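You operate a simulated robot arm through the tools that you are given. There is no shell and no other tool. Be economical: measure what you need, move in short steps, check, and stop when the job is done.

Carry out the task below with a simulated robot arm. There is one attempt and no reset: what you move stays moved.

TASK
Oil the steel plate with the white pad and close the tub again.
Fine: Take the oil from the black tub; put the pad back.
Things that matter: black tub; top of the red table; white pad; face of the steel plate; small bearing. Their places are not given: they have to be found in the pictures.

It is judged by the outcome, as a careful person would: the job done as asked, and still so three seconds after it is handed in. It fails if anything else is knocked over, pushed out of place, dropped, spilled or broken.

THE ROBOT
A 7-joint arm with a two-finger parallel gripper, fixed in place. Base frame: the origin is at the foot of the arm, x ahead of it, y to its left, z up; the work surface is at about z = 0. Lengths are in m, angles in rad, forces in N, time in s.
With the tool pointing down near the work surface it reaches from about 0.24 to 0.62 m from the base axis. Its first joint turns from -1.152 to 1.152 rad. Payload 2.6 kg.
Tool frame: the origin (TCP) lies between the finger pads and is the grasp point; the fingertips stand 0.03 m ahead of it; z points along the fingers, y is the line along which they close. The gripper opens to 0.094 m. The fingers are 0.028 m wide and 0.01 m thick; the gripper's body (0.05 by 0.096 m) begins 0.055 m behind the TCP.
Orientation is that of the tool frame in the base frame, as a unit quaternion [w, x, y, z]. With the fingers straight down and closing along the base's y, the tool's x points along the base's -x, its y along +y and its z along -z.

THE INTERFACE
- The arm moves only by the tool step_arm. Its argument "commands" is a list of rows, each a list of 3 entries, a list of its own where there are three numbers: the shift along the tool's x, y, z in units of 500 mm (1.0 is 500 mm), then the turn, a rotation vector about the tool's x, y, z in units of 45 degrees (1.0 is 45 degrees), then the finger opening in mm, from 0 to 94. In form: [[[x, y, z], [ax, ay, az], fingers], ...]. A call has 1 to 10 rows; each row is the pose to reach, as a shift and turn from the pose commanded when the call began, along the tool's axes at that moment. A call with a number of a shift or a turn outside -1 to 1 is refused whole. A row lasts 0.2 s, in which the tool goes at most 0.05 m and 0.15 rad; a call with a longer step from one row to the next is refused whole, and so is a gripper value outside its range. A pose out of reach is approached as far as the arm can. The call stops where the force on the tool passes 40 N (or 10 N more than at its start, if that is more) or the arm is blocked; 0.2 s more then pass. The fingers move at their own pace (about 0.072 m/s each) and stop on an object; they squeeze with about 32 N. The grip force told is the motor's: it shows also when the fingers shut on nothing. Time passes only in rows, and 0.2 s behind the last, so rows that repeat a pose let the fingers close. It gives the time, the measured TCP pose, the force on the tool (base axes), the opening and the grip force at its end, in the units of the frame above (readings bear some noise), and new pictures: "pictures" is both (left out), scene, wrist or none.
- Cameras (640 x 400 px; columns grow to the right, rows downward): "scene" is fixed at [0.0254, 0.4236, 0.5664]; the picture's right is [-0.85, -0.52, 0.00], its down [-0.28, 0.47, -0.84] and it looks along [0.44, -0.72, -0.55] (base axes); focal length 244 px, centre (320, 200). "wrist" rides on the gripper at [-0.037, 0, -0.058] in the tool frame; the picture's right is [0.00, -1.00, 0.00], its down [0.97, 0.00, -0.24] and it looks along [0.24, 0.00, 0.97] (tool axes); focal length 218 px, centre (320, 200).
- pixel_to_xyz(camera, pixels): there is no depth. For up to 12 entries [column, row, z] of the newest picture of that camera ("zoom" is the newest enlarged one), the place [x, y] in the base frame at which the ray of that pixel passes the height z, good to about 0.003 m. No time passes.
- close_up(camera, box): a new picture of the part [left, top, right, bottom] of that camera's present view, enlarged. No time passes.
- job_done(): hands the job in; it is judged then, once.

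Work in short steps. Measure before you move; look again where a grasp or a placing could have gone wrong, and mend it. You have 80 turns and 120 pictures in all, those below and enlarged ones among them. Open the gripper and draw the arm clear of the work before you hand the job in, unless the task says otherwise; then end with one line.

The tools are called after "Call:" by a JSON object that holds its "fn" and its "kwargs". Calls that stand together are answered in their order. step_arm: Moves the arm, as the interface text tells. Its arguments: {"type":"object","properties":{"commands":{"type":"array","items":{"type":"array"}},"pictures":{"type":"string","enum":["both","scene","wrist","none"]}},"required":["commands"]} The other tools are called the same way: pixel_to_xyz (camera, pixels) gives the place at which the rays of pixels pass given heights; close_up (camera, box) takes an enlarged picture of a part of a camera's view; job_done () hands the job in.

At the start:

```text
t: 0.0
tool_pos: [0.3457, -0.1424, 0.3068]
tool_rot: [0.0, 0.0, 1.0, -0.001]
force: [-0.6, 0.6, -0.2]
width: 0.0941
grasp_force: 0.0
```

scene: 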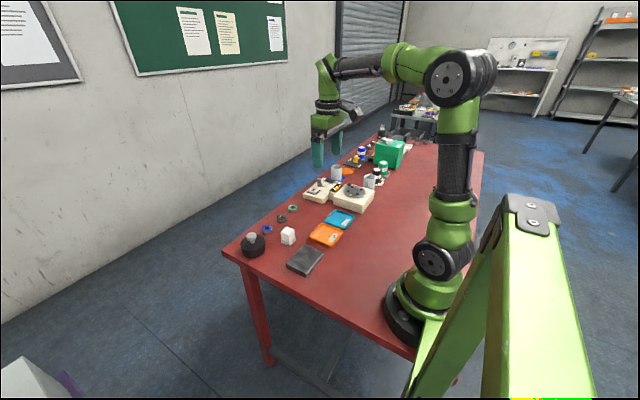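
wrist: 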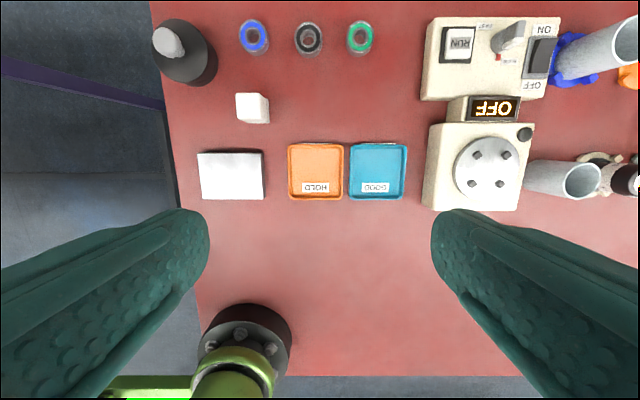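

I'll look closer at the left area of the wrist view: tub (185,50), white block (252,108), grey plate (231,175).

Call:
{"fn": "close_up", "kwargs": {"camera": "wrist", "box": [140, 0, 420, 210]}}

Call:
{"fn": "close_up", "kwargs": {"camera": "scene", "box": [220, 170, 400, 285]}}

Call:
{"fn": "pixel_to_xyz", "kwargs": {"camera": "wrist", "pixels": [[170, 40, 0.06], [185, 55, 0.03], [248, 107, 0.04], [236, 94, 0.04], [268, 122, 0.0], [198, 153, 0.01], [263, 150, 0.01], [264, 199, 0.01], [202, 199, 0.01], [254, 37, 0.0], [308, 37, 0.0], [360, 37, 0.0]]}}

```text
1.90 times, centred on (280, 105) of wrist
```

zoom: 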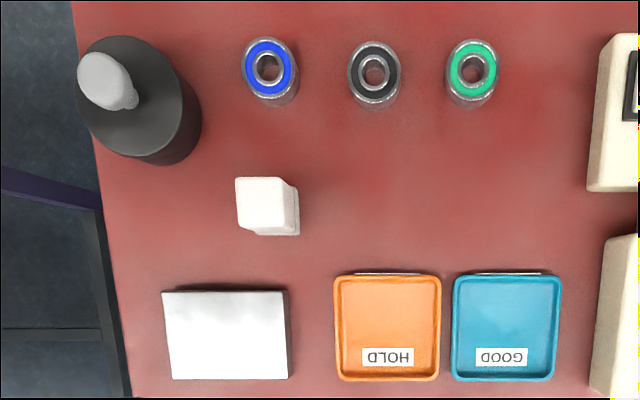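

```text
3.48 times, centred on (310, 228) of scene
```

zoom: 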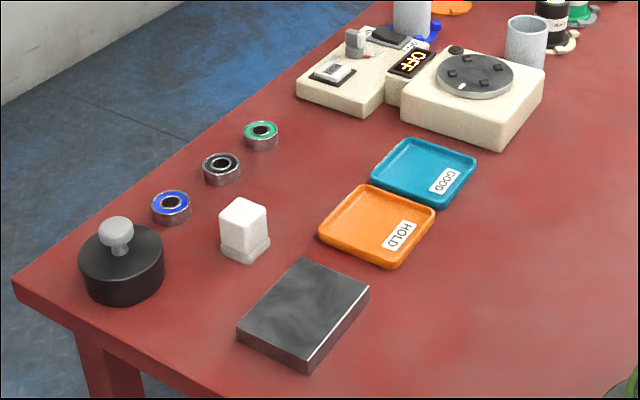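

```text
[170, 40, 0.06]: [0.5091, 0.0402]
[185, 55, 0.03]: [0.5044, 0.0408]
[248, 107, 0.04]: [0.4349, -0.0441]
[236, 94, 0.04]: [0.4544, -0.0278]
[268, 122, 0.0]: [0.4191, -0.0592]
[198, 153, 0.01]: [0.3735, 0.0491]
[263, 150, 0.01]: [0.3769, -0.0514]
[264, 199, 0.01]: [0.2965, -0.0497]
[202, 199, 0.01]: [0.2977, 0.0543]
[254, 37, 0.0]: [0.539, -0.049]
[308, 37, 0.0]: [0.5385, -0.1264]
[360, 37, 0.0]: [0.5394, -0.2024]
```

Triangulating heights of the knob and pad with the scene zoom.

Call:
{"fn": "pixel_to_xyz", "kwargs": {"camera": "zoom", "pixels": [[117, 222, 0.05], [117, 222, 0.07], [117, 222, 0.09], [80, 290, 0.0], [163, 285, 0.0], [125, 302, 0.0], [243, 210, 0.04], [243, 210, 0.05], [246, 262, 0.0], [221, 245, 0.0], [270, 240, 0.0], [296, 374, 0.0]]}}

Call:
{"fn": "pixel_to_xyz", "kwargs": {"camera": "wrist", "pixels": [[167, 40, 0.05], [167, 40, 0.07], [167, 40, 0.09], [248, 107, 0.05], [187, 50, 0.04], [192, 62, 0.0], [207, 60, 0.02]]}}

```text
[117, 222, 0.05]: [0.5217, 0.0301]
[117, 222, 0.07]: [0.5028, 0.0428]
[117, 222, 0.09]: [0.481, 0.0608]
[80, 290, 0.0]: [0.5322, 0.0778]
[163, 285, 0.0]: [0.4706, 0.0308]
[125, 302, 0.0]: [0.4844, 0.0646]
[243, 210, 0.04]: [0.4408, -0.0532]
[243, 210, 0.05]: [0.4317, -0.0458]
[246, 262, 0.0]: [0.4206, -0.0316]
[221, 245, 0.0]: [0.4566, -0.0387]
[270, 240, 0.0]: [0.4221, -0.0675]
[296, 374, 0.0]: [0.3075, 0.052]
```

```text
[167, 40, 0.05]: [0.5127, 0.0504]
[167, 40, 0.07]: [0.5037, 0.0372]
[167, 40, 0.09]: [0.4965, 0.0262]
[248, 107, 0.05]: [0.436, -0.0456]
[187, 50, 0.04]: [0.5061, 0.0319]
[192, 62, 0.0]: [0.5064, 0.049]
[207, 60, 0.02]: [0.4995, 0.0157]
```

Knob top ≈ (0.503, 0.040, 0.069); pad top ≈ (0.434,-0.046,0.048). Moving above the tub for a closer look.

Call:
{"fn": "step_arm", "kwargs": {"commands": [[[-0.053, 0.06, 0.02], [0, 0, 0], 94], [[-0.106, 0.12, 0.04], [0, 0, 0], 94], [[-0.159, 0.18, 0.06], [0, 0, 0], 94], [[-0.212, 0.24, 0.09], [0, 0, 0], 70], [[-0.265, 0.3, 0.12], [0, 0, 0], 60], [[-0.316, 0.364, 0.16], [0, 0, 0], 60], [[-0.316, 0.364, 0.16], [0, 0, 0], 60]]}}

```text
t: 1.6
tool_pos: [0.5003, 0.0405, 0.228]
tool_rot: [0.001, 0.001, 1.0, 0.0]
force: [-0.2, -0.3, -0.1]
width: 0.06
grasp_force: 0.0
```

scene: 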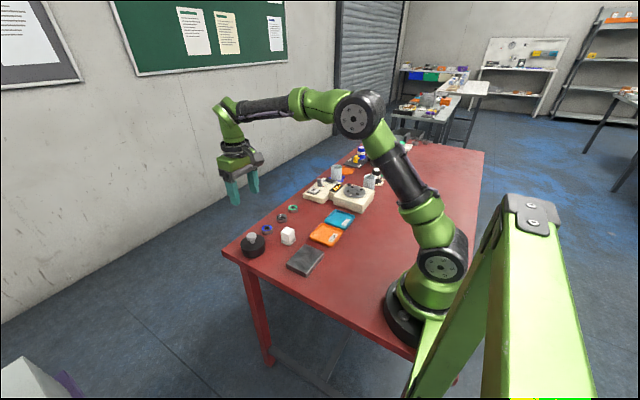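
wrist: 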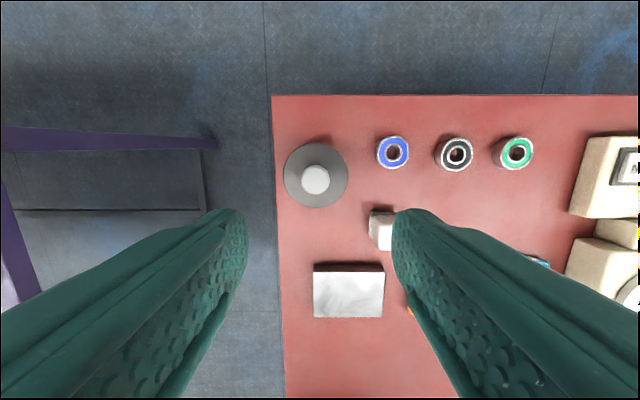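

Call:
{"fn": "close_up", "kwargs": {"camera": "wrist", "box": [260, 90, 420, 330]}}

Call:
{"fn": "pixel_to_xyz", "kwargs": {"camera": "wrist", "pixels": [[316, 180, 0.069], [303, 180, 0.065], [329, 180, 0.065], [284, 176, 0.04], [347, 176, 0.04], [392, 152, 0.01], [314, 264, 0.015], [384, 264, 0.015], [314, 318, 0.015], [384, 318, 0.015], [273, 96, 0], [285, 398, 0]]}}

```text
1.67 times, centred on (340, 210) of wrist
```

zoom: 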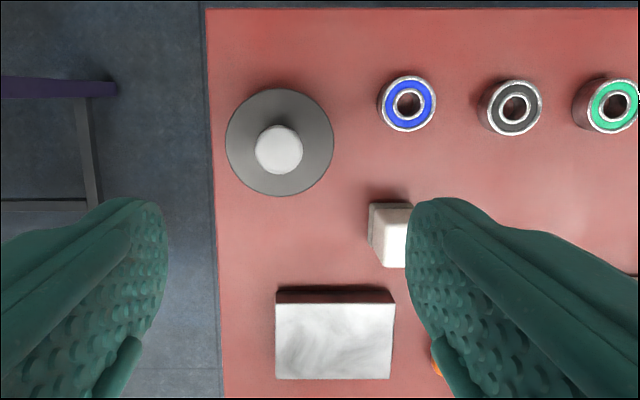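

```text
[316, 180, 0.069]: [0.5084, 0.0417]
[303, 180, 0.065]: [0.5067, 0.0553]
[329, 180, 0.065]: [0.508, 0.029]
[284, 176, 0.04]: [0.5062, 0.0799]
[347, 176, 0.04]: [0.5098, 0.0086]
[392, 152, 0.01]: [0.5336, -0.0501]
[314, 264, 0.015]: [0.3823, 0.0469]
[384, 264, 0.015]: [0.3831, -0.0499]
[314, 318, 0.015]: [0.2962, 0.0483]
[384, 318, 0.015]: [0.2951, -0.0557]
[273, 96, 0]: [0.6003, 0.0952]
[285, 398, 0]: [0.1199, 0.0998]
```

Knob ≈ (0.507, 0.042), 26 mm wide, tub 70 mm across. Descending partway then checking.

Call:
{"fn": "step_arm", "kwargs": {"commands": [[[-0.008, 0.004, 0.08], [0, 0, 0], 60], [[-0.008, 0.004, 0.16], [0, 0, 0], 60], [[-0.008, 0.004, 0.2], [0, 0, 0], 60], [[-0.008, 0.004, 0.2], [0, 0, 0], 60]], "pictures": "wrist"}}

```text
t: 2.6
tool_pos: [0.5058, 0.0415, 0.1305]
tool_rot: [0.0, 0.0, 1.0, 0.0]
force: [-0.2, -0.6, 0.3]
width: 0.0598
grasp_force: 0.1
```

wrist: 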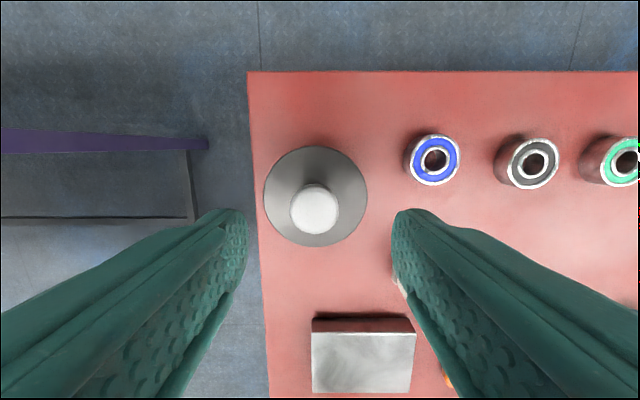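

Call:
{"fn": "pixel_to_xyz", "kwargs": {"camera": "wrist", "pixels": [[315, 210, 0.069], [290, 210, 0.065], [340, 210, 0.065], [316, 197, 0.045]]}}

Call:
{"fn": "step_arm", "kwargs": {"commands": [[[0, 0, 0.05], [0, 0, 0], 60], [[0, 0, 0.096], [0, 0, 0], 60], [[0, 0, 0.096], [0, 0, 0], 60]], "pictures": "both"}}

```text
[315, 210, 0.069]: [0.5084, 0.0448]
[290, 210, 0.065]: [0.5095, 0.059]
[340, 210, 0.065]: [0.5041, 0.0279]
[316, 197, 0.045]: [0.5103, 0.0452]
```

```text
t: 3.4
tool_pos: [0.5066, 0.0407, 0.0815]
tool_rot: [0.0, 0.0, 1.0, 0.0]
force: [0.0, -0.1, -1.1]
width: 0.0597
grasp_force: 0.1
```

scene: 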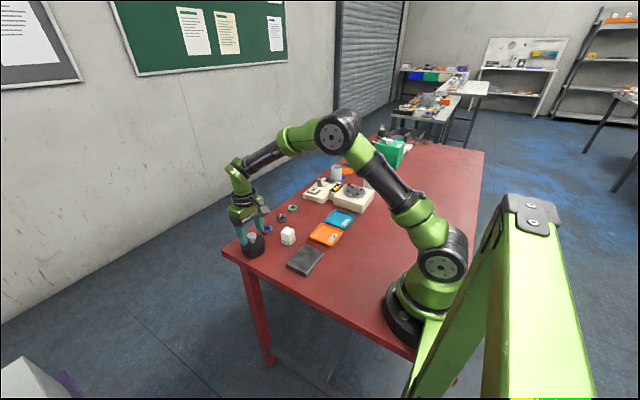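
wrist: 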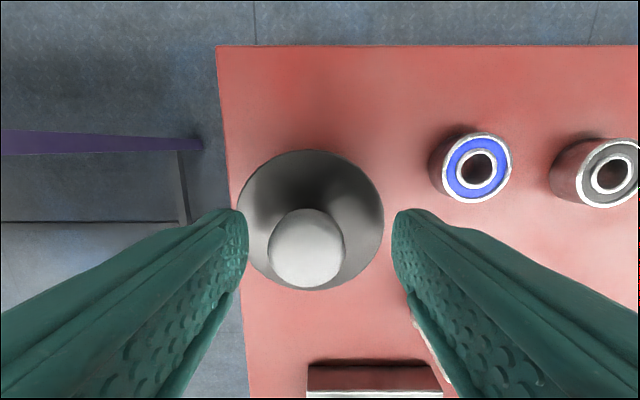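

Fingers straddle the knob (centre col 308 vs finger centre 321): shift +3 mm in y, close.

Call:
{"fn": "step_arm", "kwargs": {"commands": [[[0, 0.006, 0.004], [0, 0, 0], 60], [[0, 0.006, 0.004], [0, 0, 0], 0], [[0, 0.006, 0.004], [0, 0, 0], 0], [[0, 0.006, 0.004], [0, 0, 0], 0]], "pictures": "wrist"}}

```text
t: 4.4
tool_pos: [0.5075, 0.043, 0.0785]
tool_rot: [0.0, 0.001, 1.0, 0.0]
force: [-0.3, -0.8, -0.9]
width: 0.0278
grasp_force: 32.0
```

wrist: 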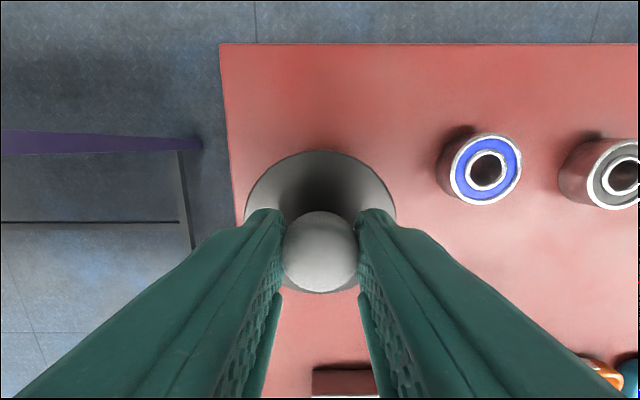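

Knob gripped (27.8 mm). Lift straight up gently.

Call:
{"fn": "step_arm", "kwargs": {"commands": [[[0, 0, -0.02], [0, 0, 0], 0], [[0, 0, -0.05], [0, 0, 0], 0], [[0, 0, -0.1], [0, 0, 0], 0], [[0, 0, -0.17], [0, 0, 0], 0], [[0, 0, -0.2], [0, 0, 0], 0]]}}

```text
t: 5.6
tool_pos: [0.506, 0.0436, 0.1791]
tool_rot: [0.001, 0.0, 1.0, 0.0]
force: [0.1, 0.7, -1.3]
width: 0.0279
grasp_force: 31.9
```

scene: 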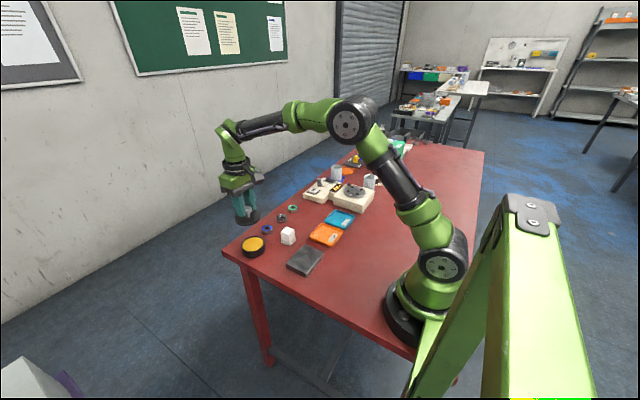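
wrist: 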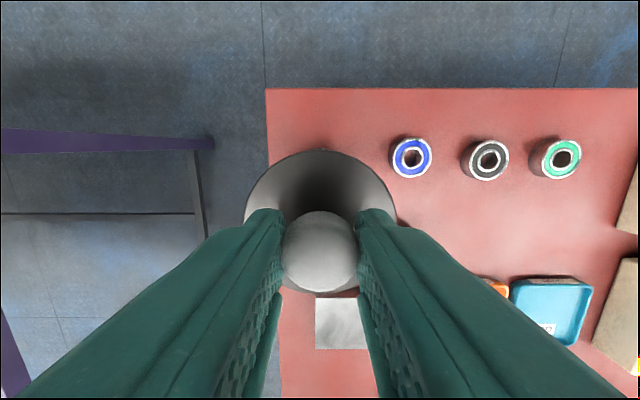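

Lid is off; tub open with yellow oil.

Call:
{"fn": "close_up", "kwargs": {"camera": "scene", "box": [220, 170, 340, 280]}}

Call:
{"fn": "pixel_to_xyz", "kwargs": {"camera": "wrist", "pixels": [[488, 177, 0.0], [562, 177, 0], [515, 285, 0.005], [510, 310, 0.0]]}}

```text
3.64 times, centred on (280, 225) of scene
```

zoom: 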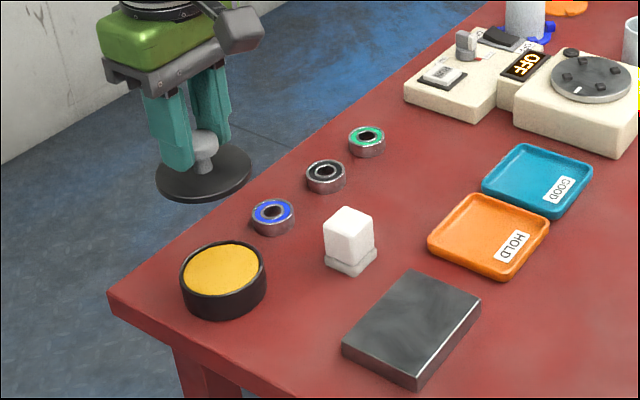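

```text
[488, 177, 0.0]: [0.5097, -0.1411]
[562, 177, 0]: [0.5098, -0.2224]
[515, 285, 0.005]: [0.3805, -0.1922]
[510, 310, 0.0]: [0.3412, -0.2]
```

Carry lid to free table area at about (0.45, -0.16), then lower.

Call:
{"fn": "step_arm", "kwargs": {"commands": [[[0.022, -0.08, 0], [0, 0, 0], 0], [[0.044, -0.16, 0], [0, 0, 0], 0], [[0.066, -0.24, 0], [0, 0, 0], 0], [[0.09, -0.32, 0.0], [0, 0, 0], 0], [[0.112, -0.406, 0.03], [0, 0, 0], 0], [[0.112, -0.406, 0.1], [0, 0, 0], 0], [[0.112, -0.406, 0.18], [0, 0, 0], 0], [[0.112, -0.406, 0.24], [0, 0, 0], 0], [[0.112, -0.406, 0.24], [0, 0, 0], 0]]}}

```text
t: 7.6
tool_pos: [0.4535, -0.1569, 0.0545]
tool_rot: [0.0, 0.001, 1.0, 0.0]
force: [-0.1, 0.0, 0.0]
width: 0.028
grasp_force: 31.7
```

scene: 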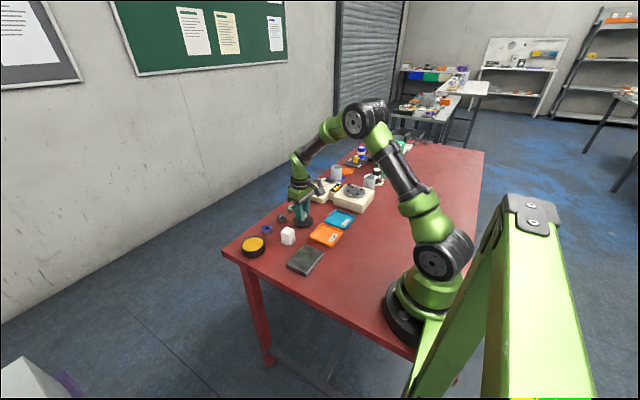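
wrist: 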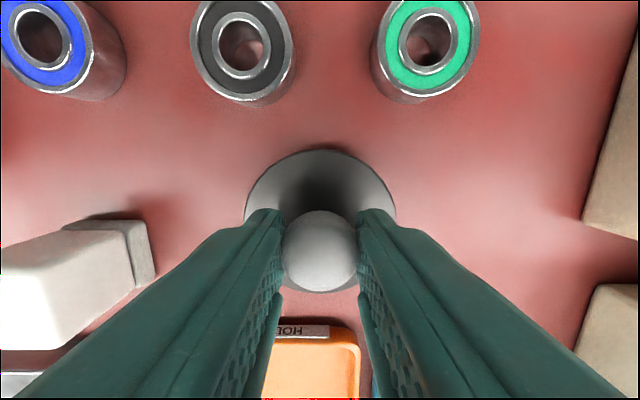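

Clear on all sides. Lower in small steps until contact.

Call:
{"fn": "step_arm", "kwargs": {"commands": [[[0, 0, 0.012], [0, 0, 0], 0], [[0, 0, 0.02], [0, 0, 0], 0], [[0, 0, 0.024], [0, 0, 0], 0], [[0, 0, 0.024], [0, 0, 0], 0]], "pictures": "scene"}}

Call:
{"fn": "close_up", "kwargs": {"camera": "scene", "box": [260, 180, 340, 250]}}

```text
t: 8.6
tool_pos: [0.4536, -0.1573, 0.0472]
tool_rot: [0.003, 0.0, 1.0, -0.001]
force: [-5.3, 4.4, 33.5]
width: 0.0284
grasp_force: 31.8
```

scene: 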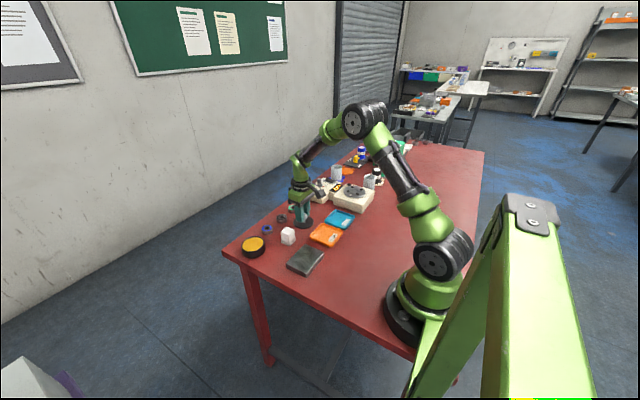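

```text
5.71 times, centred on (300, 215) of scene
```

zoom: 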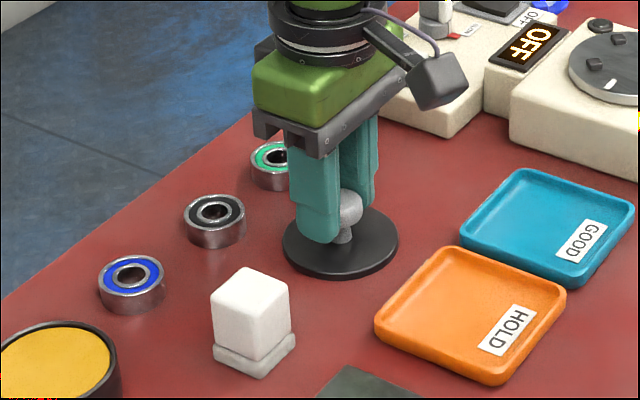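

Lid on the table (33 N). Relax slightly and release.

Call:
{"fn": "step_arm", "kwargs": {"commands": [[[0, 0, -0.005], [0, 0, 0], 0], [[0, 0, -0.005], [0, 0, 0], 35], [[0, 0, -0.005], [0, 0, 0], 50], [[0, 0, -0.005], [0, 0, 0], 50], [[0, 0, -0.07], [0, 0, 0], 50], [[0, 0, -0.16], [0, 0, 0], 50], [[0, 0, -0.25], [0, 0, 0], 50], [[0, 0, -0.25], [0, 0, 0], 50]]}}

```text
t: 10.4
tool_pos: [0.4475, -0.157, 0.1747]
tool_rot: [0.001, 0.0, 1.0, 0.0]
force: [-0.6, 0.1, 0.7]
width: 0.0498
grasp_force: 0.1
```

scene: 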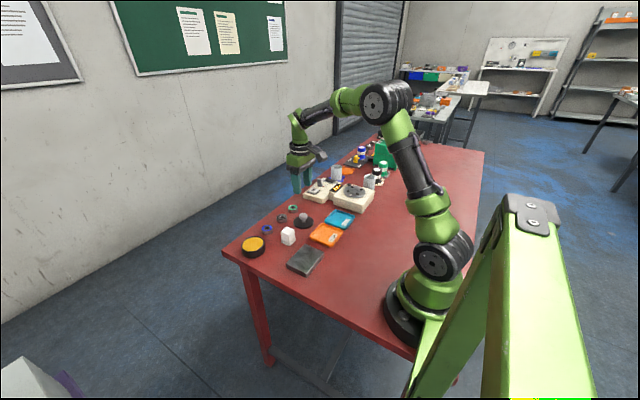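
wrist: 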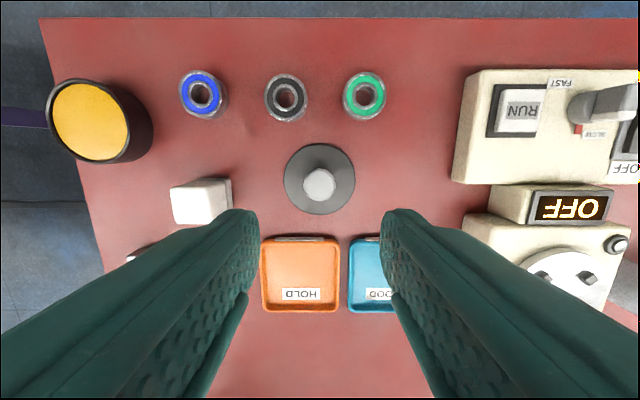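

Lid sits well. Move over the pad.

Call:
{"fn": "step_arm", "kwargs": {"commands": [[[0.01, 0.08, 0], [0, 0, 0], 60], [[0.02, 0.16, 0], [0, 0, 0], 70], [[0.03, 0.222, 0], [0, 0, 0], 70], [[0.03, 0.222, 0.04], [0, 0, 0], 70], [[0.03, 0.222, 0.04], [0, 0, 0], 70]], "pictures": "wrist"}}

Call:
{"fn": "close_up", "kwargs": {"camera": "wrist", "box": [220, 80, 420, 300]}}

Call:
{"fn": "close_up", "kwargs": {"camera": "scene", "box": [265, 210, 325, 260]}}

```text
t: 11.6
tool_pos: [0.4365, -0.0441, 0.1507]
tool_rot: [0.0, -0.001, 1.0, 0.0]
force: [0.2, 0.3, -0.3]
width: 0.0701
grasp_force: 0.0
```

wrist: 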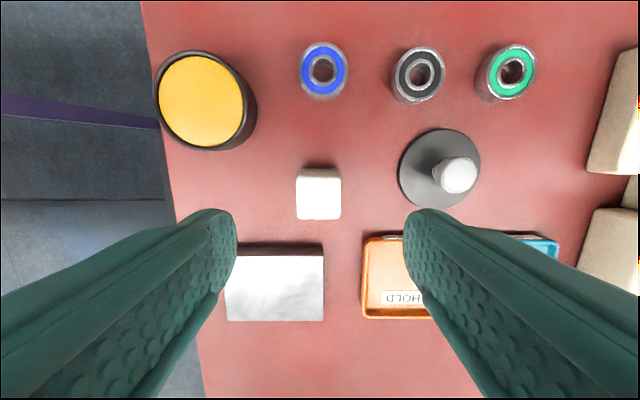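

```text
1.82 times, centred on (320, 190) of wrist
```

zoom: 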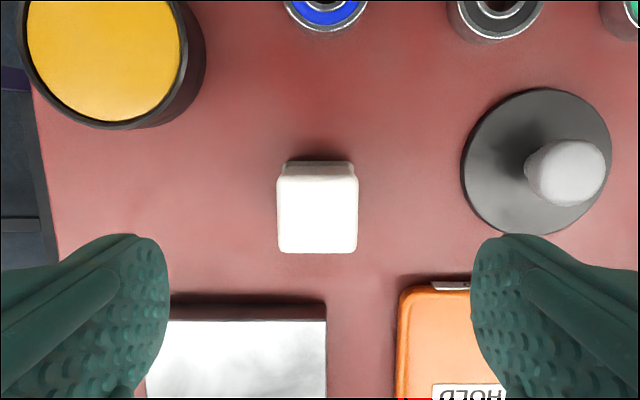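

```text
8.00 times, centred on (295, 235) of scene
```

zoom: 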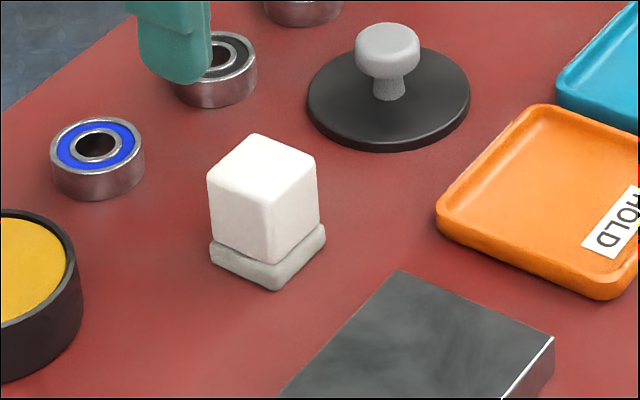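

Call:
{"fn": "pixel_to_xyz", "kwargs": {"camera": "wrist", "pixels": [[297, 177, 0.048], [340, 177, 0.048], [297, 219, 0.048], [340, 219, 0.048], [318, 198, 0.048], [225, 256, 0.015], [324, 256, 0.015], [225, 320, 0.015], [324, 320, 0.015], [202, 100, 0.025]]}}

Call:
{"fn": "pixel_to_xyz", "kwargs": {"camera": "zoom", "pixels": [[276, 290, 0.0], [211, 258, 0], [325, 243, 0], [277, 262, 0.012], [277, 262, 0.015], [260, 165, 0.045], [260, 165, 0.05], [401, 271, 0.015], [401, 271, 0.02], [500, 398, 0.015]]}}

```text
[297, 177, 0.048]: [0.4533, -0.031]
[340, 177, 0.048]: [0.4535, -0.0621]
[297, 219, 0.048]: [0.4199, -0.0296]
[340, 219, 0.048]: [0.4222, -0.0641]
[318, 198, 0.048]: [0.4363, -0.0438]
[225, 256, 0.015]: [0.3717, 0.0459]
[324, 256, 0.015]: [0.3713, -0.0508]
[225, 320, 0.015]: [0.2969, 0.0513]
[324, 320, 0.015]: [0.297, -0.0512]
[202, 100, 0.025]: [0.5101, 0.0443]
```

```text
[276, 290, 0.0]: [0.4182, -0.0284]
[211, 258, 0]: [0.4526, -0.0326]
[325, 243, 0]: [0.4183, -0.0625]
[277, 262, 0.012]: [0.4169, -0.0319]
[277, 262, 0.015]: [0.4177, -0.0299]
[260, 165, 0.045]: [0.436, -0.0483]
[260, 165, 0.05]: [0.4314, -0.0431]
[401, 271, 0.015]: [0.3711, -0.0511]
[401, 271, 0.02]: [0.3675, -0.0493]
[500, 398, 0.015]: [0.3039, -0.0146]
```

Pad centre (0.436,-0.046), ~34 mm; plate x 0.297–0.371, y ±0.05, top ≈0.015. Descend to grip the white handle above the felt (TCP z 0.053).

Call:
{"fn": "step_arm", "kwargs": {"commands": [[[0, -0.003, 0.09], [0, 0, 0], 70], [[0, -0.003, 0.17], [0, 0, 0], 70], [[0, -0.003, 0.195], [0, 0, 0], 70], [[0, -0.003, 0.195], [0, 0, 0], 70]], "pictures": "both"}}

Call:
{"fn": "close_up", "kwargs": {"camera": "scene", "box": [265, 210, 325, 260]}}

```text
t: 12.6
tool_pos: [0.4384, -0.0482, 0.0531]
tool_rot: [0.0, 0.0, 1.0, 0.001]
force: [0.0, -0.1, -0.9]
width: 0.0699
grasp_force: 0.2
```

scene: 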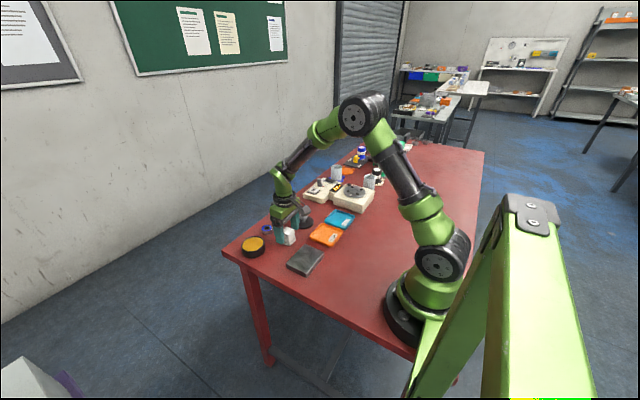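
wrist: 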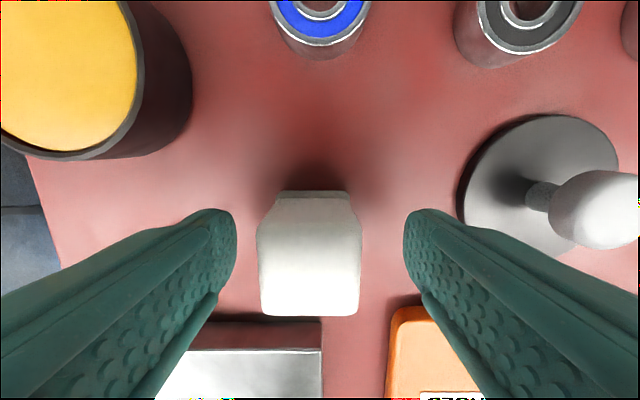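

```text
8.00 times, centred on (295, 235) of scene
```

zoom: 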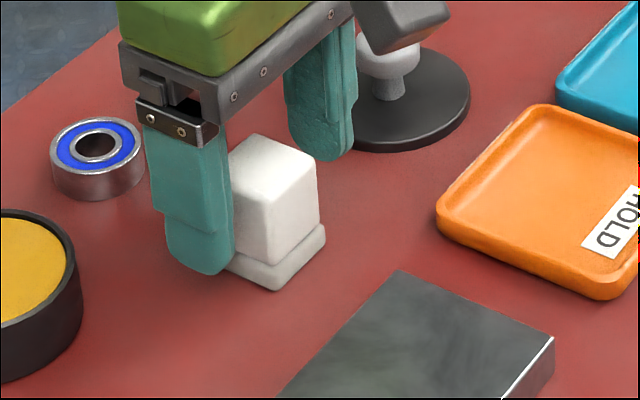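

Pad is 10 px left of the finger centre: shift +3 mm y and close.

Call:
{"fn": "step_arm", "kwargs": {"commands": [[[0, 0.006, 0], [0, 0, 0], 70], [[0, 0.006, 0], [0, 0, 0], 45], [[0, 0.006, 0], [0, 0, 0], 25], [[0, 0.006, 0], [0, 0, 0], 25]], "pictures": "wrist"}}

```text
t: 13.6
tool_pos: [0.4381, -0.0452, 0.055]
tool_rot: [0.002, 0.0, 1.0, 0.0]
force: [-0.9, 1.2, 20.8]
width: 0.033
grasp_force: 31.3
```

wrist: 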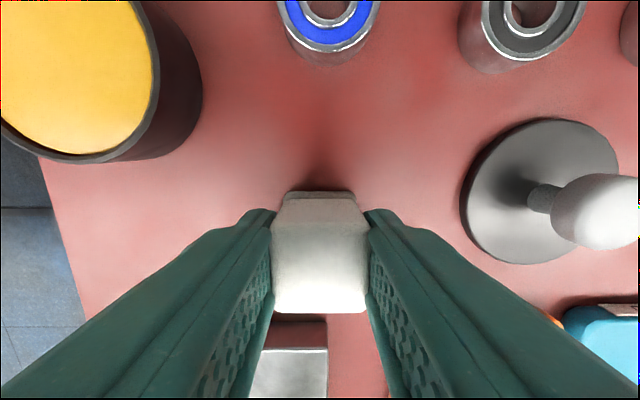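

Gripped (33 mm). Lift and check.

Call:
{"fn": "step_arm", "kwargs": {"commands": [[[0, 0, -0.03], [0, 0, 0], 25], [[0, 0, -0.1], [0, 0, 0], 25], [[0, 0, -0.17], [0, 0, 0], 25], [[0, 0, -0.17], [0, 0, 0], 25]], "pictures": "both"}}

Call:
{"fn": "close_up", "kwargs": {"camera": "scene", "box": [230, 160, 350, 260]}}

```text
t: 14.6
tool_pos: [0.438, -0.0445, 0.141]
tool_rot: [0.0, 0.0, 1.0, 0.0]
force: [0.1, -0.4, -0.2]
width: 0.0329
grasp_force: 31.3
```

scene: 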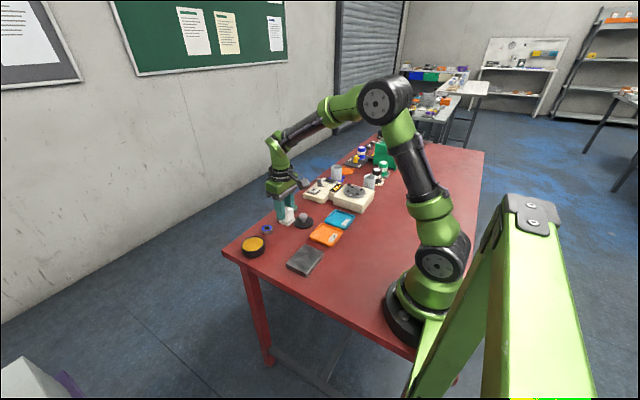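
wrist: 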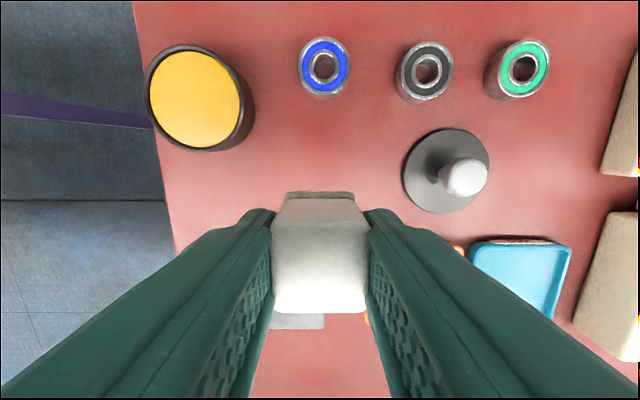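

```text
4.00 times, centred on (290, 210) of scene
```

zoom: 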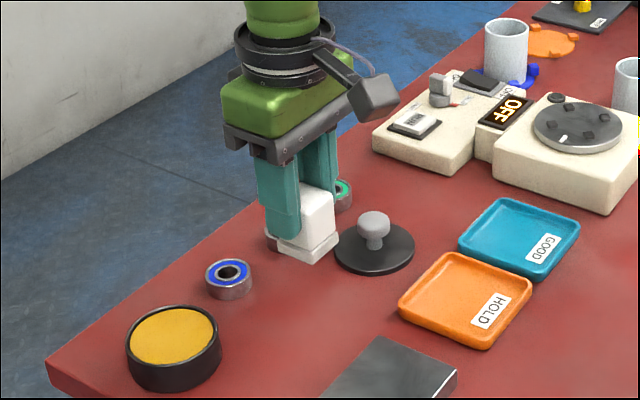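

Pad held. Move above the tub (0.508, 0.044).

Call:
{"fn": "step_arm", "kwargs": {"commands": [[[-0.05, 0.06, 0], [0, 0, 0], 25], [[-0.1, 0.12, 0], [0, 0, 0], 25], [[-0.14, 0.176, 0], [0, 0, 0], 25], [[-0.14, 0.176, 0.06], [0, 0, 0], 25], [[-0.14, 0.176, 0.07], [0, 0, 0], 25], [[-0.14, 0.176, 0.07], [0, 0, 0], 25]], "pictures": "wrist"}}

Call:
{"fn": "close_up", "kwargs": {"camera": "scene", "box": [220, 190, 300, 270]}}

```text
t: 16.0
tool_pos: [0.5078, 0.0409, 0.105]
tool_rot: [0.0, 0.001, 1.0, 0.001]
force: [0.3, -0.1, -1.0]
width: 0.033
grasp_force: 31.7
```

wrist: 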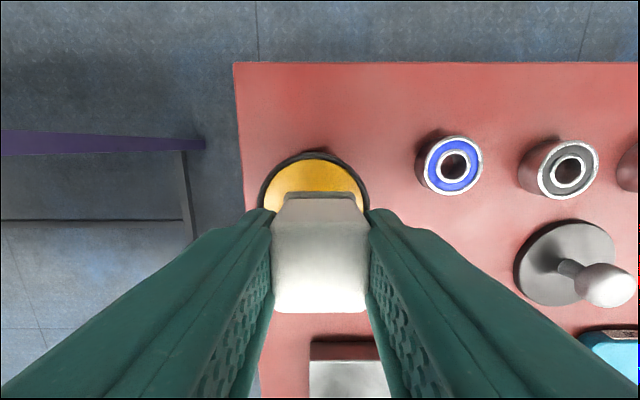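

```text
5.00 times, centred on (260, 230) of scene
```

zoom: 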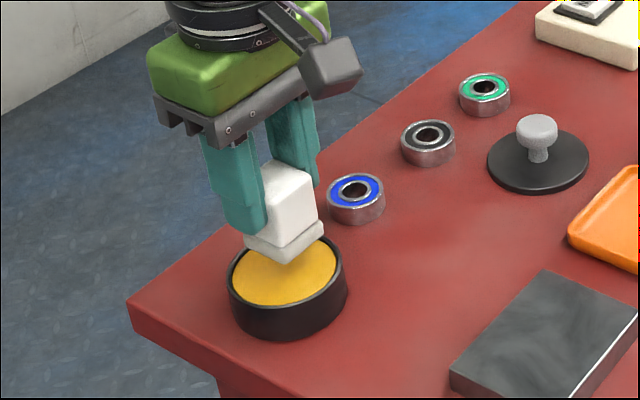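

Centred within ~3 mm; nudge +3 mm y and descend slowly toward the oil.

Call:
{"fn": "step_arm", "kwargs": {"commands": [[[0, 0.006, 0.02], [0, 0, 0], 25], [[0, 0.006, 0.036], [0, 0, 0], 25], [[0, 0.006, 0.044], [0, 0, 0], 25], [[0, 0.006, 0.044], [0, 0, 0], 25]], "pictures": "wrist"}}

Call:
{"fn": "close_up", "kwargs": {"camera": "scene", "box": [230, 210, 290, 265]}}

```text
t: 17.0
tool_pos: [0.5074, 0.0461, 0.0828]
tool_rot: [0.002, 0.0, 1.0, 0.0]
force: [-4.3, -1.2, 16.4]
width: 0.0329
grasp_force: 31.9
```

wrist: 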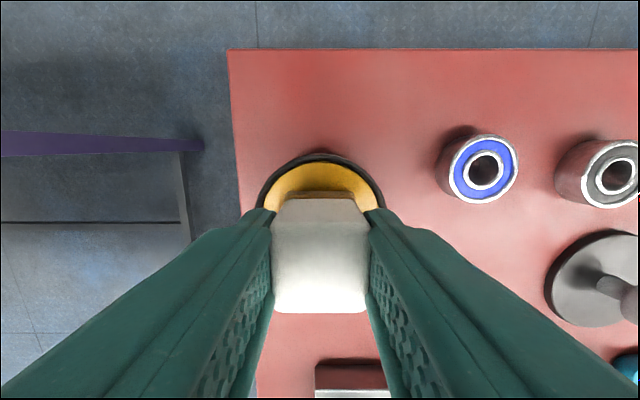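

```text
7.27 times, centred on (260, 238) of scene
```

zoom: 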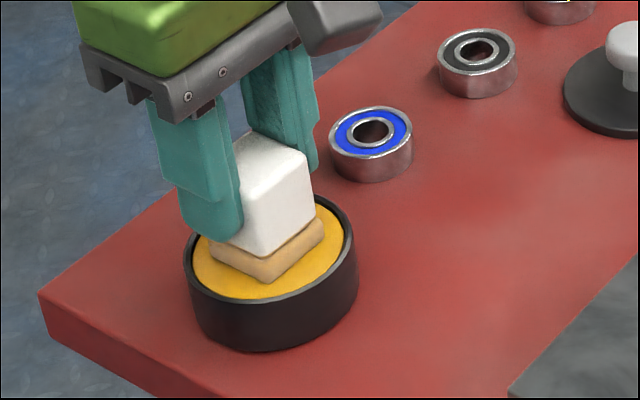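

Felt is tinted with oil (contact 16 N). Dwell briefly, then lift and inspect.

Call:
{"fn": "step_arm", "kwargs": {"commands": [[[0, 0, 0], [0, 0, 0], 25], [[0, 0, 0], [0, 0, 0], 25], [[0, 0, -0.03], [0, 0, 0], 25], [[0, 0, -0.08], [0, 0, 0], 25], [[0, 0, -0.12], [0, 0, 0], 25], [[0, 0, -0.12], [0, 0, 0], 25]], "pictures": "wrist"}}

Call:
{"fn": "close_up", "kwargs": {"camera": "scene", "box": [220, 190, 330, 280]}}

```text
t: 18.4
tool_pos: [0.5061, 0.0457, 0.1399]
tool_rot: [0.0, 0.0, 1.0, 0.0]
force: [0.4, -0.3, -0.8]
width: 0.0328
grasp_force: 31.7
```

wrist: 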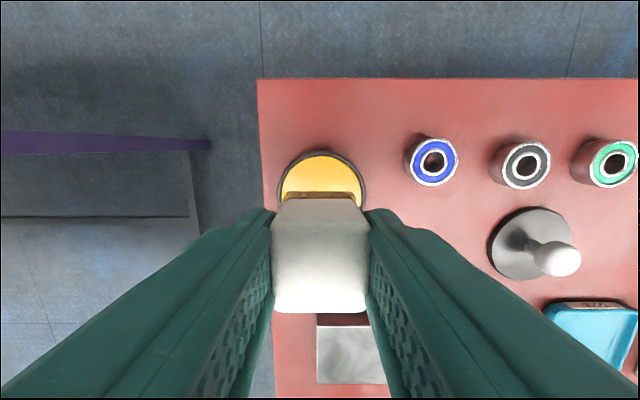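

```text
4.44 times, centred on (275, 235) of scene
```

zoom: 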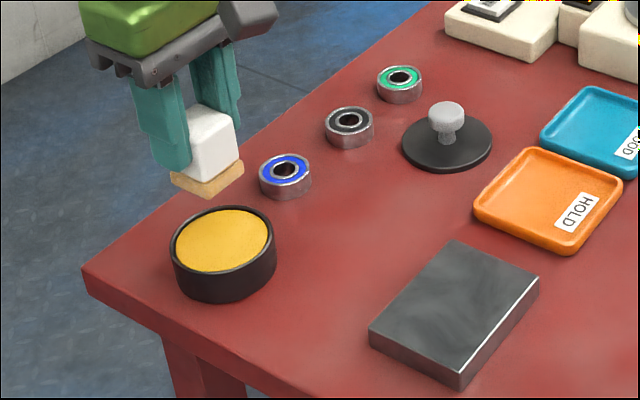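

Pad is oiled. Refine the plate's corners in this zoom.

Call:
{"fn": "pixel_to_xyz", "kwargs": {"camera": "zoom", "pixels": [[370, 333, 0.015], [465, 377, 0.015], [539, 282, 0.015], [458, 241, 0.015], [370, 347, 0], [462, 386, 0], [539, 293, 0.0], [465, 377, 0.012], [465, 377, 0.018]]}}

Call:
{"fn": "step_arm", "kwargs": {"commands": [[[0.08, -0.005, 0], [0, 0, 0], 25], [[0.16, -0.01, 0], [0, 0, 0], 25], [[0.24, -0.015, 0], [0, 0, 0], 25], [[0.31, -0.024, 0], [0, 0, 0], 25], [[0.31, -0.024, 0.06], [0, 0, 0], 25], [[0.31, -0.024, 0.09], [0, 0, 0], 25], [[0.31, -0.024, 0.09], [0, 0, 0], 25]], "pictures": "wrist"}}

Call:
{"fn": "close_up", "kwargs": {"camera": "scene", "box": [260, 215, 340, 280]}}

```text
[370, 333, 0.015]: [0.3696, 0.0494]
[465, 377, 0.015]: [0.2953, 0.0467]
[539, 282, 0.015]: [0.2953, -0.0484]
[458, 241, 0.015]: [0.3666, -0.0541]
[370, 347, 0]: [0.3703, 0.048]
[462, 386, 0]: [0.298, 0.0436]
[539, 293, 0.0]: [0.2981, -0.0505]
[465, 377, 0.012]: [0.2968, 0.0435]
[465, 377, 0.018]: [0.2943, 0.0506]
```

```text
t: 20.0
tool_pos: [0.3502, 0.0325, 0.0951]
tool_rot: [0.0, -0.001, 1.0, 0.0]
force: [-0.5, -0.5, -0.4]
width: 0.0329
grasp_force: 32.0
```

wrist: 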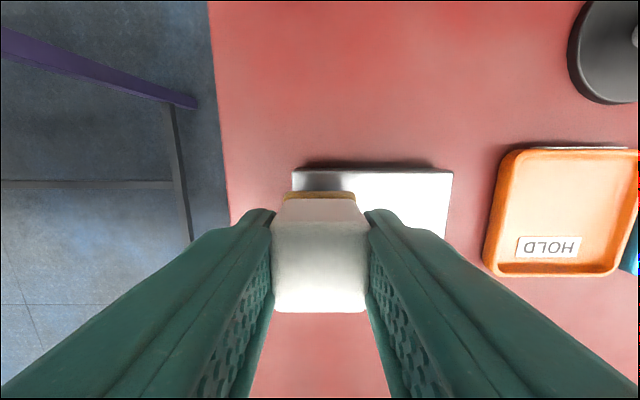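

```text
6.15 times, centred on (300, 248) of scene
```

zoom: 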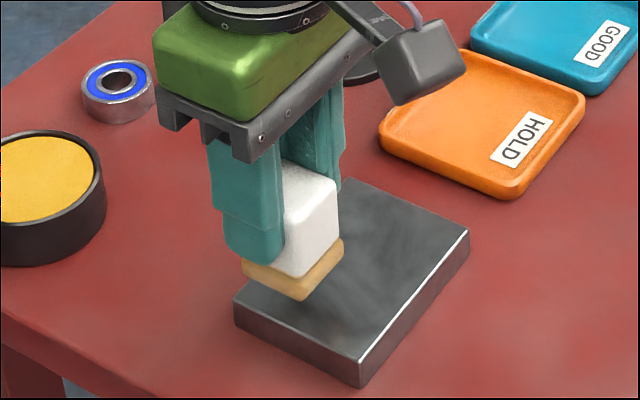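

Over the plate's far-left corner. Shift −3 mm y and lower to contact.

Call:
{"fn": "step_arm", "kwargs": {"commands": [[[0, -0.006, 0.02], [0, 0, 0], 25], [[0, -0.006, 0.04], [0, 0, 0], 25], [[0, -0.006, 0.048], [0, 0, 0], 25], [[0, -0.006, 0.048], [0, 0, 0], 25]], "pictures": "none"}}

Call:
{"fn": "close_up", "kwargs": {"camera": "scene", "box": [260, 215, 340, 280]}}

```text
t: 20.8
tool_pos: [0.3524, 0.0287, 0.0749]
tool_rot: [0.002, 0.002, 1.0, 0.001]
force: [-2.1, -0.3, 5.8]
width: 0.0329
grasp_force: 32.4
stopped in row 4: the force on the tool passed its limit (the readings are from after the stop); the commanded pose is now the measured one
```

```text
6.15 times, centred on (300, 248) of scene
```

zoom: 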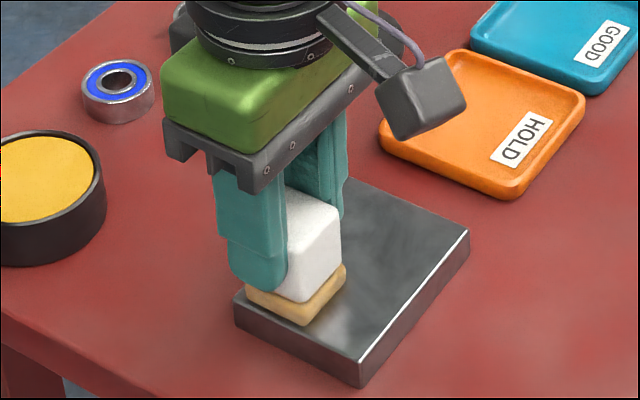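

Contact at TCP z 0.075 (plate top ≈0.02), 5.8 N. First stroke along −y.

Call:
{"fn": "step_arm", "kwargs": {"commands": [[[0, -0.02, 0.001], [0, 0, 0], 25], [[0, -0.04, 0.001], [0, 0, 0], 25], [[0, -0.06, 0.001], [0, 0, 0], 25], [[0, -0.08, 0.001], [0, 0, 0], 25], [[0, -0.1, 0.001], [0, 0, 0], 25], [[0, -0.12, 0.001], [0, 0, 0], 25], [[0, -0.12, 0.001], [0, 0, 0], 25]], "pictures": "none"}}

Call:
{"fn": "close_up", "kwargs": {"camera": "scene", "box": [260, 215, 340, 280]}}

```text
t: 22.4
tool_pos: [0.3507, -0.0303, 0.0744]
tool_rot: [0.002, 0.001, 1.0, 0.001]
force: [-1.0, 6.8, 21.3]
width: 0.0327
grasp_force: 31.5
```

```text
6.15 times, centred on (300, 248) of scene
```

zoom: 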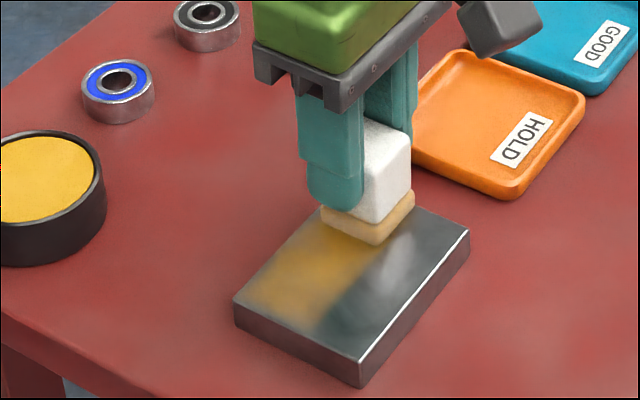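

Oil film appears, plate unmoved. Next strokes at smaller x.

Call:
{"fn": "step_arm", "kwargs": {"commands": [[[0.018, 0, -0.001], [0, 0, 0], 25], [[0.036, 0, -0.001], [0, 0, 0], 25], [[0.036, 0.02, -0.001], [0, 0, 0], 25], [[0.036, 0.04, -0.001], [0, 0, 0], 25], [[0.036, 0.06, -0.001], [0, 0, 0], 25], [[0.036, 0.08, -0.001], [0, 0, 0], 25], [[0.036, 0.1, -0.001], [0, 0, 0], 25], [[0.036, 0.12, -0.001], [0, 0, 0], 25], [[0.036, 0.12, -0.001], [0, 0, 0], 25]], "pictures": "none"}}

Call:
{"fn": "close_up", "kwargs": {"camera": "scene", "box": [260, 215, 340, 280]}}

```text
t: 24.4
tool_pos: [0.3326, 0.0302, 0.0753]
tool_rot: [0.0, 0.002, 1.0, 0.001]
force: [-0.5, -0.4, -0.5]
width: 0.0327
grasp_force: 32.2
```

```text
6.15 times, centred on (300, 248) of scene
```

zoom: 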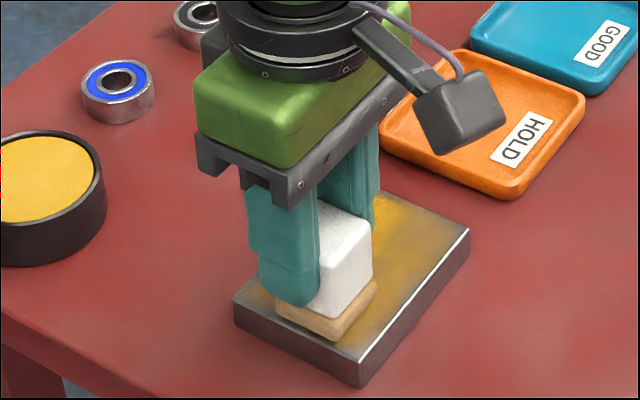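

Force dropped to ~0; press 1.5 mm deeper and do the near strip.

Call:
{"fn": "step_arm", "kwargs": {"commands": [[[0, 0, 0.003], [0, 0, 0], 25], [[0.016, 0, 0.003], [0, 0, 0], 25], [[0.033, 0, 0.003], [0, 0, 0], 25], [[0.033, -0.024, 0.003], [0, 0, 0], 25], [[0.033, -0.048, 0.003], [0, 0, 0], 25], [[0.033, -0.072, 0.003], [0, 0, 0], 25], [[0.033, -0.096, 0.003], [0, 0, 0], 25], [[0.033, -0.122, 0.003], [0, 0, 0], 25], [[0.033, -0.122, 0.003], [0, 0, 0], 25]], "pictures": "none"}}

Call:
{"fn": "close_up", "kwargs": {"camera": "scene", "box": [260, 215, 340, 280]}}

```text
t: 25.8
tool_pos: [0.3173, 0.0013, 0.074]
tool_rot: [0.004, 0.002, 1.0, 0.0]
force: [-1.0, 0.4, 5.6]
width: 0.0326
grasp_force: 31.9
stopped in row 6: the force on the tool passed its limit (the readings are from after the stop); the commanded pose is now the measured one
```

```text
6.15 times, centred on (300, 248) of scene
```

zoom: 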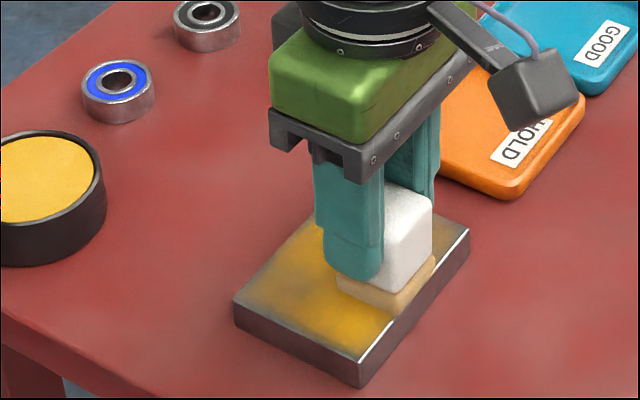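

Call:
{"fn": "step_arm", "kwargs": {"commands": [[[0, -0.022, 0.001], [0, 0, 0], 25], [[0, -0.044, 0.001], [0, 0, 0], 25], [[0, -0.066, 0.001], [0, 0, 0], 25], [[0, -0.066, 0.001], [0, 0, 0], 25], [[0, -0.066, -0.03], [0, 0, 0], 25], [[0, -0.066, -0.1], [0, 0, 0], 25], [[0, -0.066, -0.12], [0, 0, 0], 25], [[0, -0.066, -0.12], [0, 0, 0], 25]], "pictures": "wrist"}}

Call:
{"fn": "close_up", "kwargs": {"camera": "scene", "box": [260, 215, 340, 280]}}

```text
t: 27.6
tool_pos: [0.3167, -0.0313, 0.1356]
tool_rot: [0.003, 0.002, 1.0, 0.001]
force: [-0.7, 0.0, 0.0]
width: 0.0328
grasp_force: 32.2
```

wrist: 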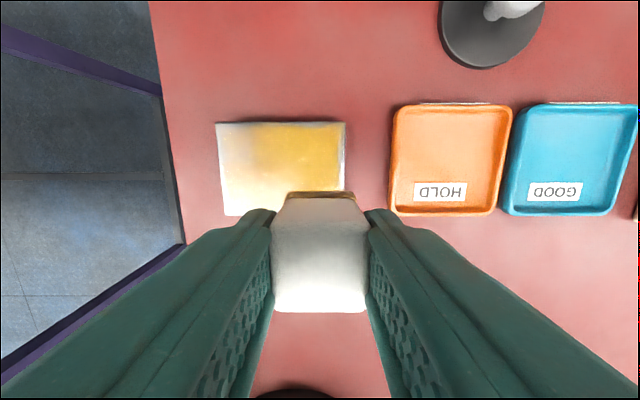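

```text
6.15 times, centred on (300, 248) of scene
```

zoom: 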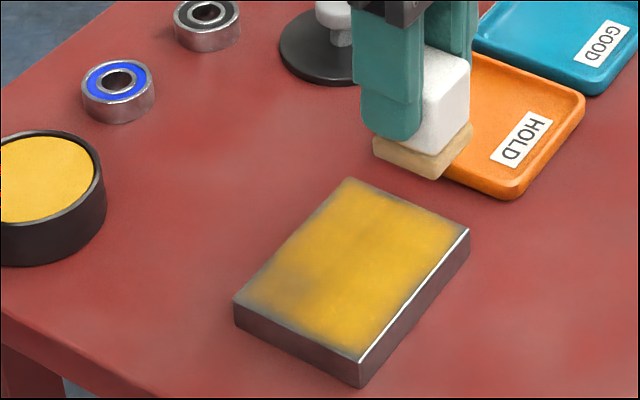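

Mostly covered; the +y edge is a bit thin. One more stroke along that edge.

Call:
{"fn": "step_arm", "kwargs": {"commands": [[[-0.035, 0.065, 0], [0, 0, 0], 25], [[-0.071, 0.125, 0.02], [0, 0, 0], 25], [[-0.071, 0.125, 0.08], [0, 0, 0], 25], [[-0.071, 0.125, 0.112], [0, 0, 0], 25], [[-0.071, 0.125, 0.122], [0, 0, 0], 25], [[-0.071, 0.125, 0.122], [0, 0, 0], 25]], "pictures": "none"}}

```text
t: 29.0
tool_pos: [0.3535, 0.0311, 0.0752]
tool_rot: [0.006, 0.003, 1.0, 0.003]
force: [-6.7, -1.3, 26.0]
width: 0.033
grasp_force: 32.3
```

Call:
{"fn": "step_arm", "kwargs": {"commands": [[[0, 0, -0.001], [0, 0, 0], 25], [[0.018, 0, -0.001], [0, 0, 0], 25], [[0.036, 0, -0.001], [0, 0, 0], 25], [[0.054, 0, -0.001], [0, 0, 0], 25], [[0.072, 0, -0.001], [0, 0, 0], 25], [[0.036, 0, -0.001], [0, 0, 0], 25], [[0.0, 0, -0.001], [0, 0, 0], 25], [[0.0, -0.03, -0.001], [0, 0, 0], 25], [[0, -0.06, -0.001], [0, 0, 0], 25], [[0, -0.09, -0.001], [0, 0, 0], 25]], "pictures": "none"}}

Call:
{"fn": "close_up", "kwargs": {"camera": "scene", "box": [260, 215, 340, 280]}}

```text
t: 30.3
tool_pos: [0.3207, 0.031, 0.0743]
tool_rot: [0.002, 0.003, 1.0, 0.002]
force: [1.8, 0.3, 4.8]
width: 0.0329
grasp_force: 31.5
stopped in row 6: the force on the tool passed its limit (the readings are from after the stop); the commanded pose is now the measured one
```

```text
6.15 times, centred on (300, 248) of scene
```

zoom: 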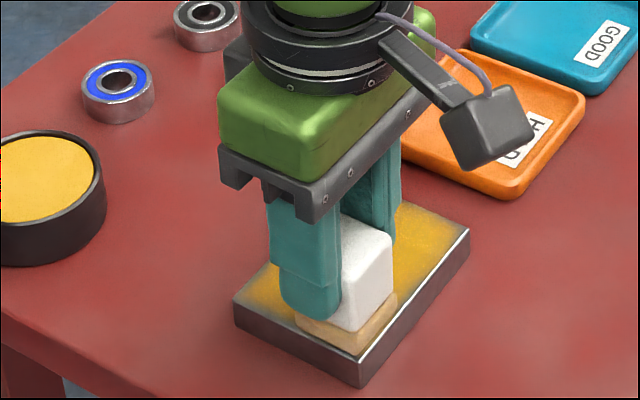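

Lift off and inspect the plate.

Call:
{"fn": "step_arm", "kwargs": {"commands": [[[0, 0, -0.03], [0, 0, 0], 25], [[0, 0, -0.1], [0, 0, 0], 25], [[-0.06, -0.05, -0.13], [0, 0, 0], 25], [[-0.12, -0.1, -0.13], [0, 0, 0], 25], [[-0.18, -0.14, -0.13], [0, 0, 0], 25], [[-0.231, -0.152, -0.13], [0, 0, 0], 25], [[-0.231, -0.152, -0.13], [0, 0, 0], 25]], "pictures": "wrist"}}

Call:
{"fn": "close_up", "kwargs": {"camera": "scene", "box": [240, 195, 340, 280]}}

```text
t: 31.9
tool_pos: [0.4372, -0.0437, 0.1405]
tool_rot: [0.001, 0.005, 1.0, 0.003]
force: [0.0, -0.1, -0.6]
width: 0.0329
grasp_force: 31.7
```

wrist: 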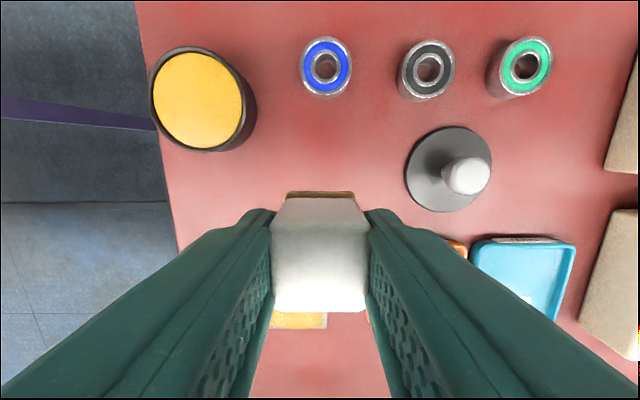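

```text
4.71 times, centred on (290, 238) of scene
```

zoom: 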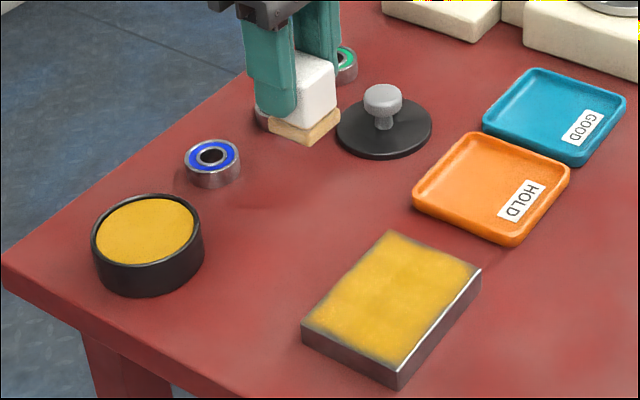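

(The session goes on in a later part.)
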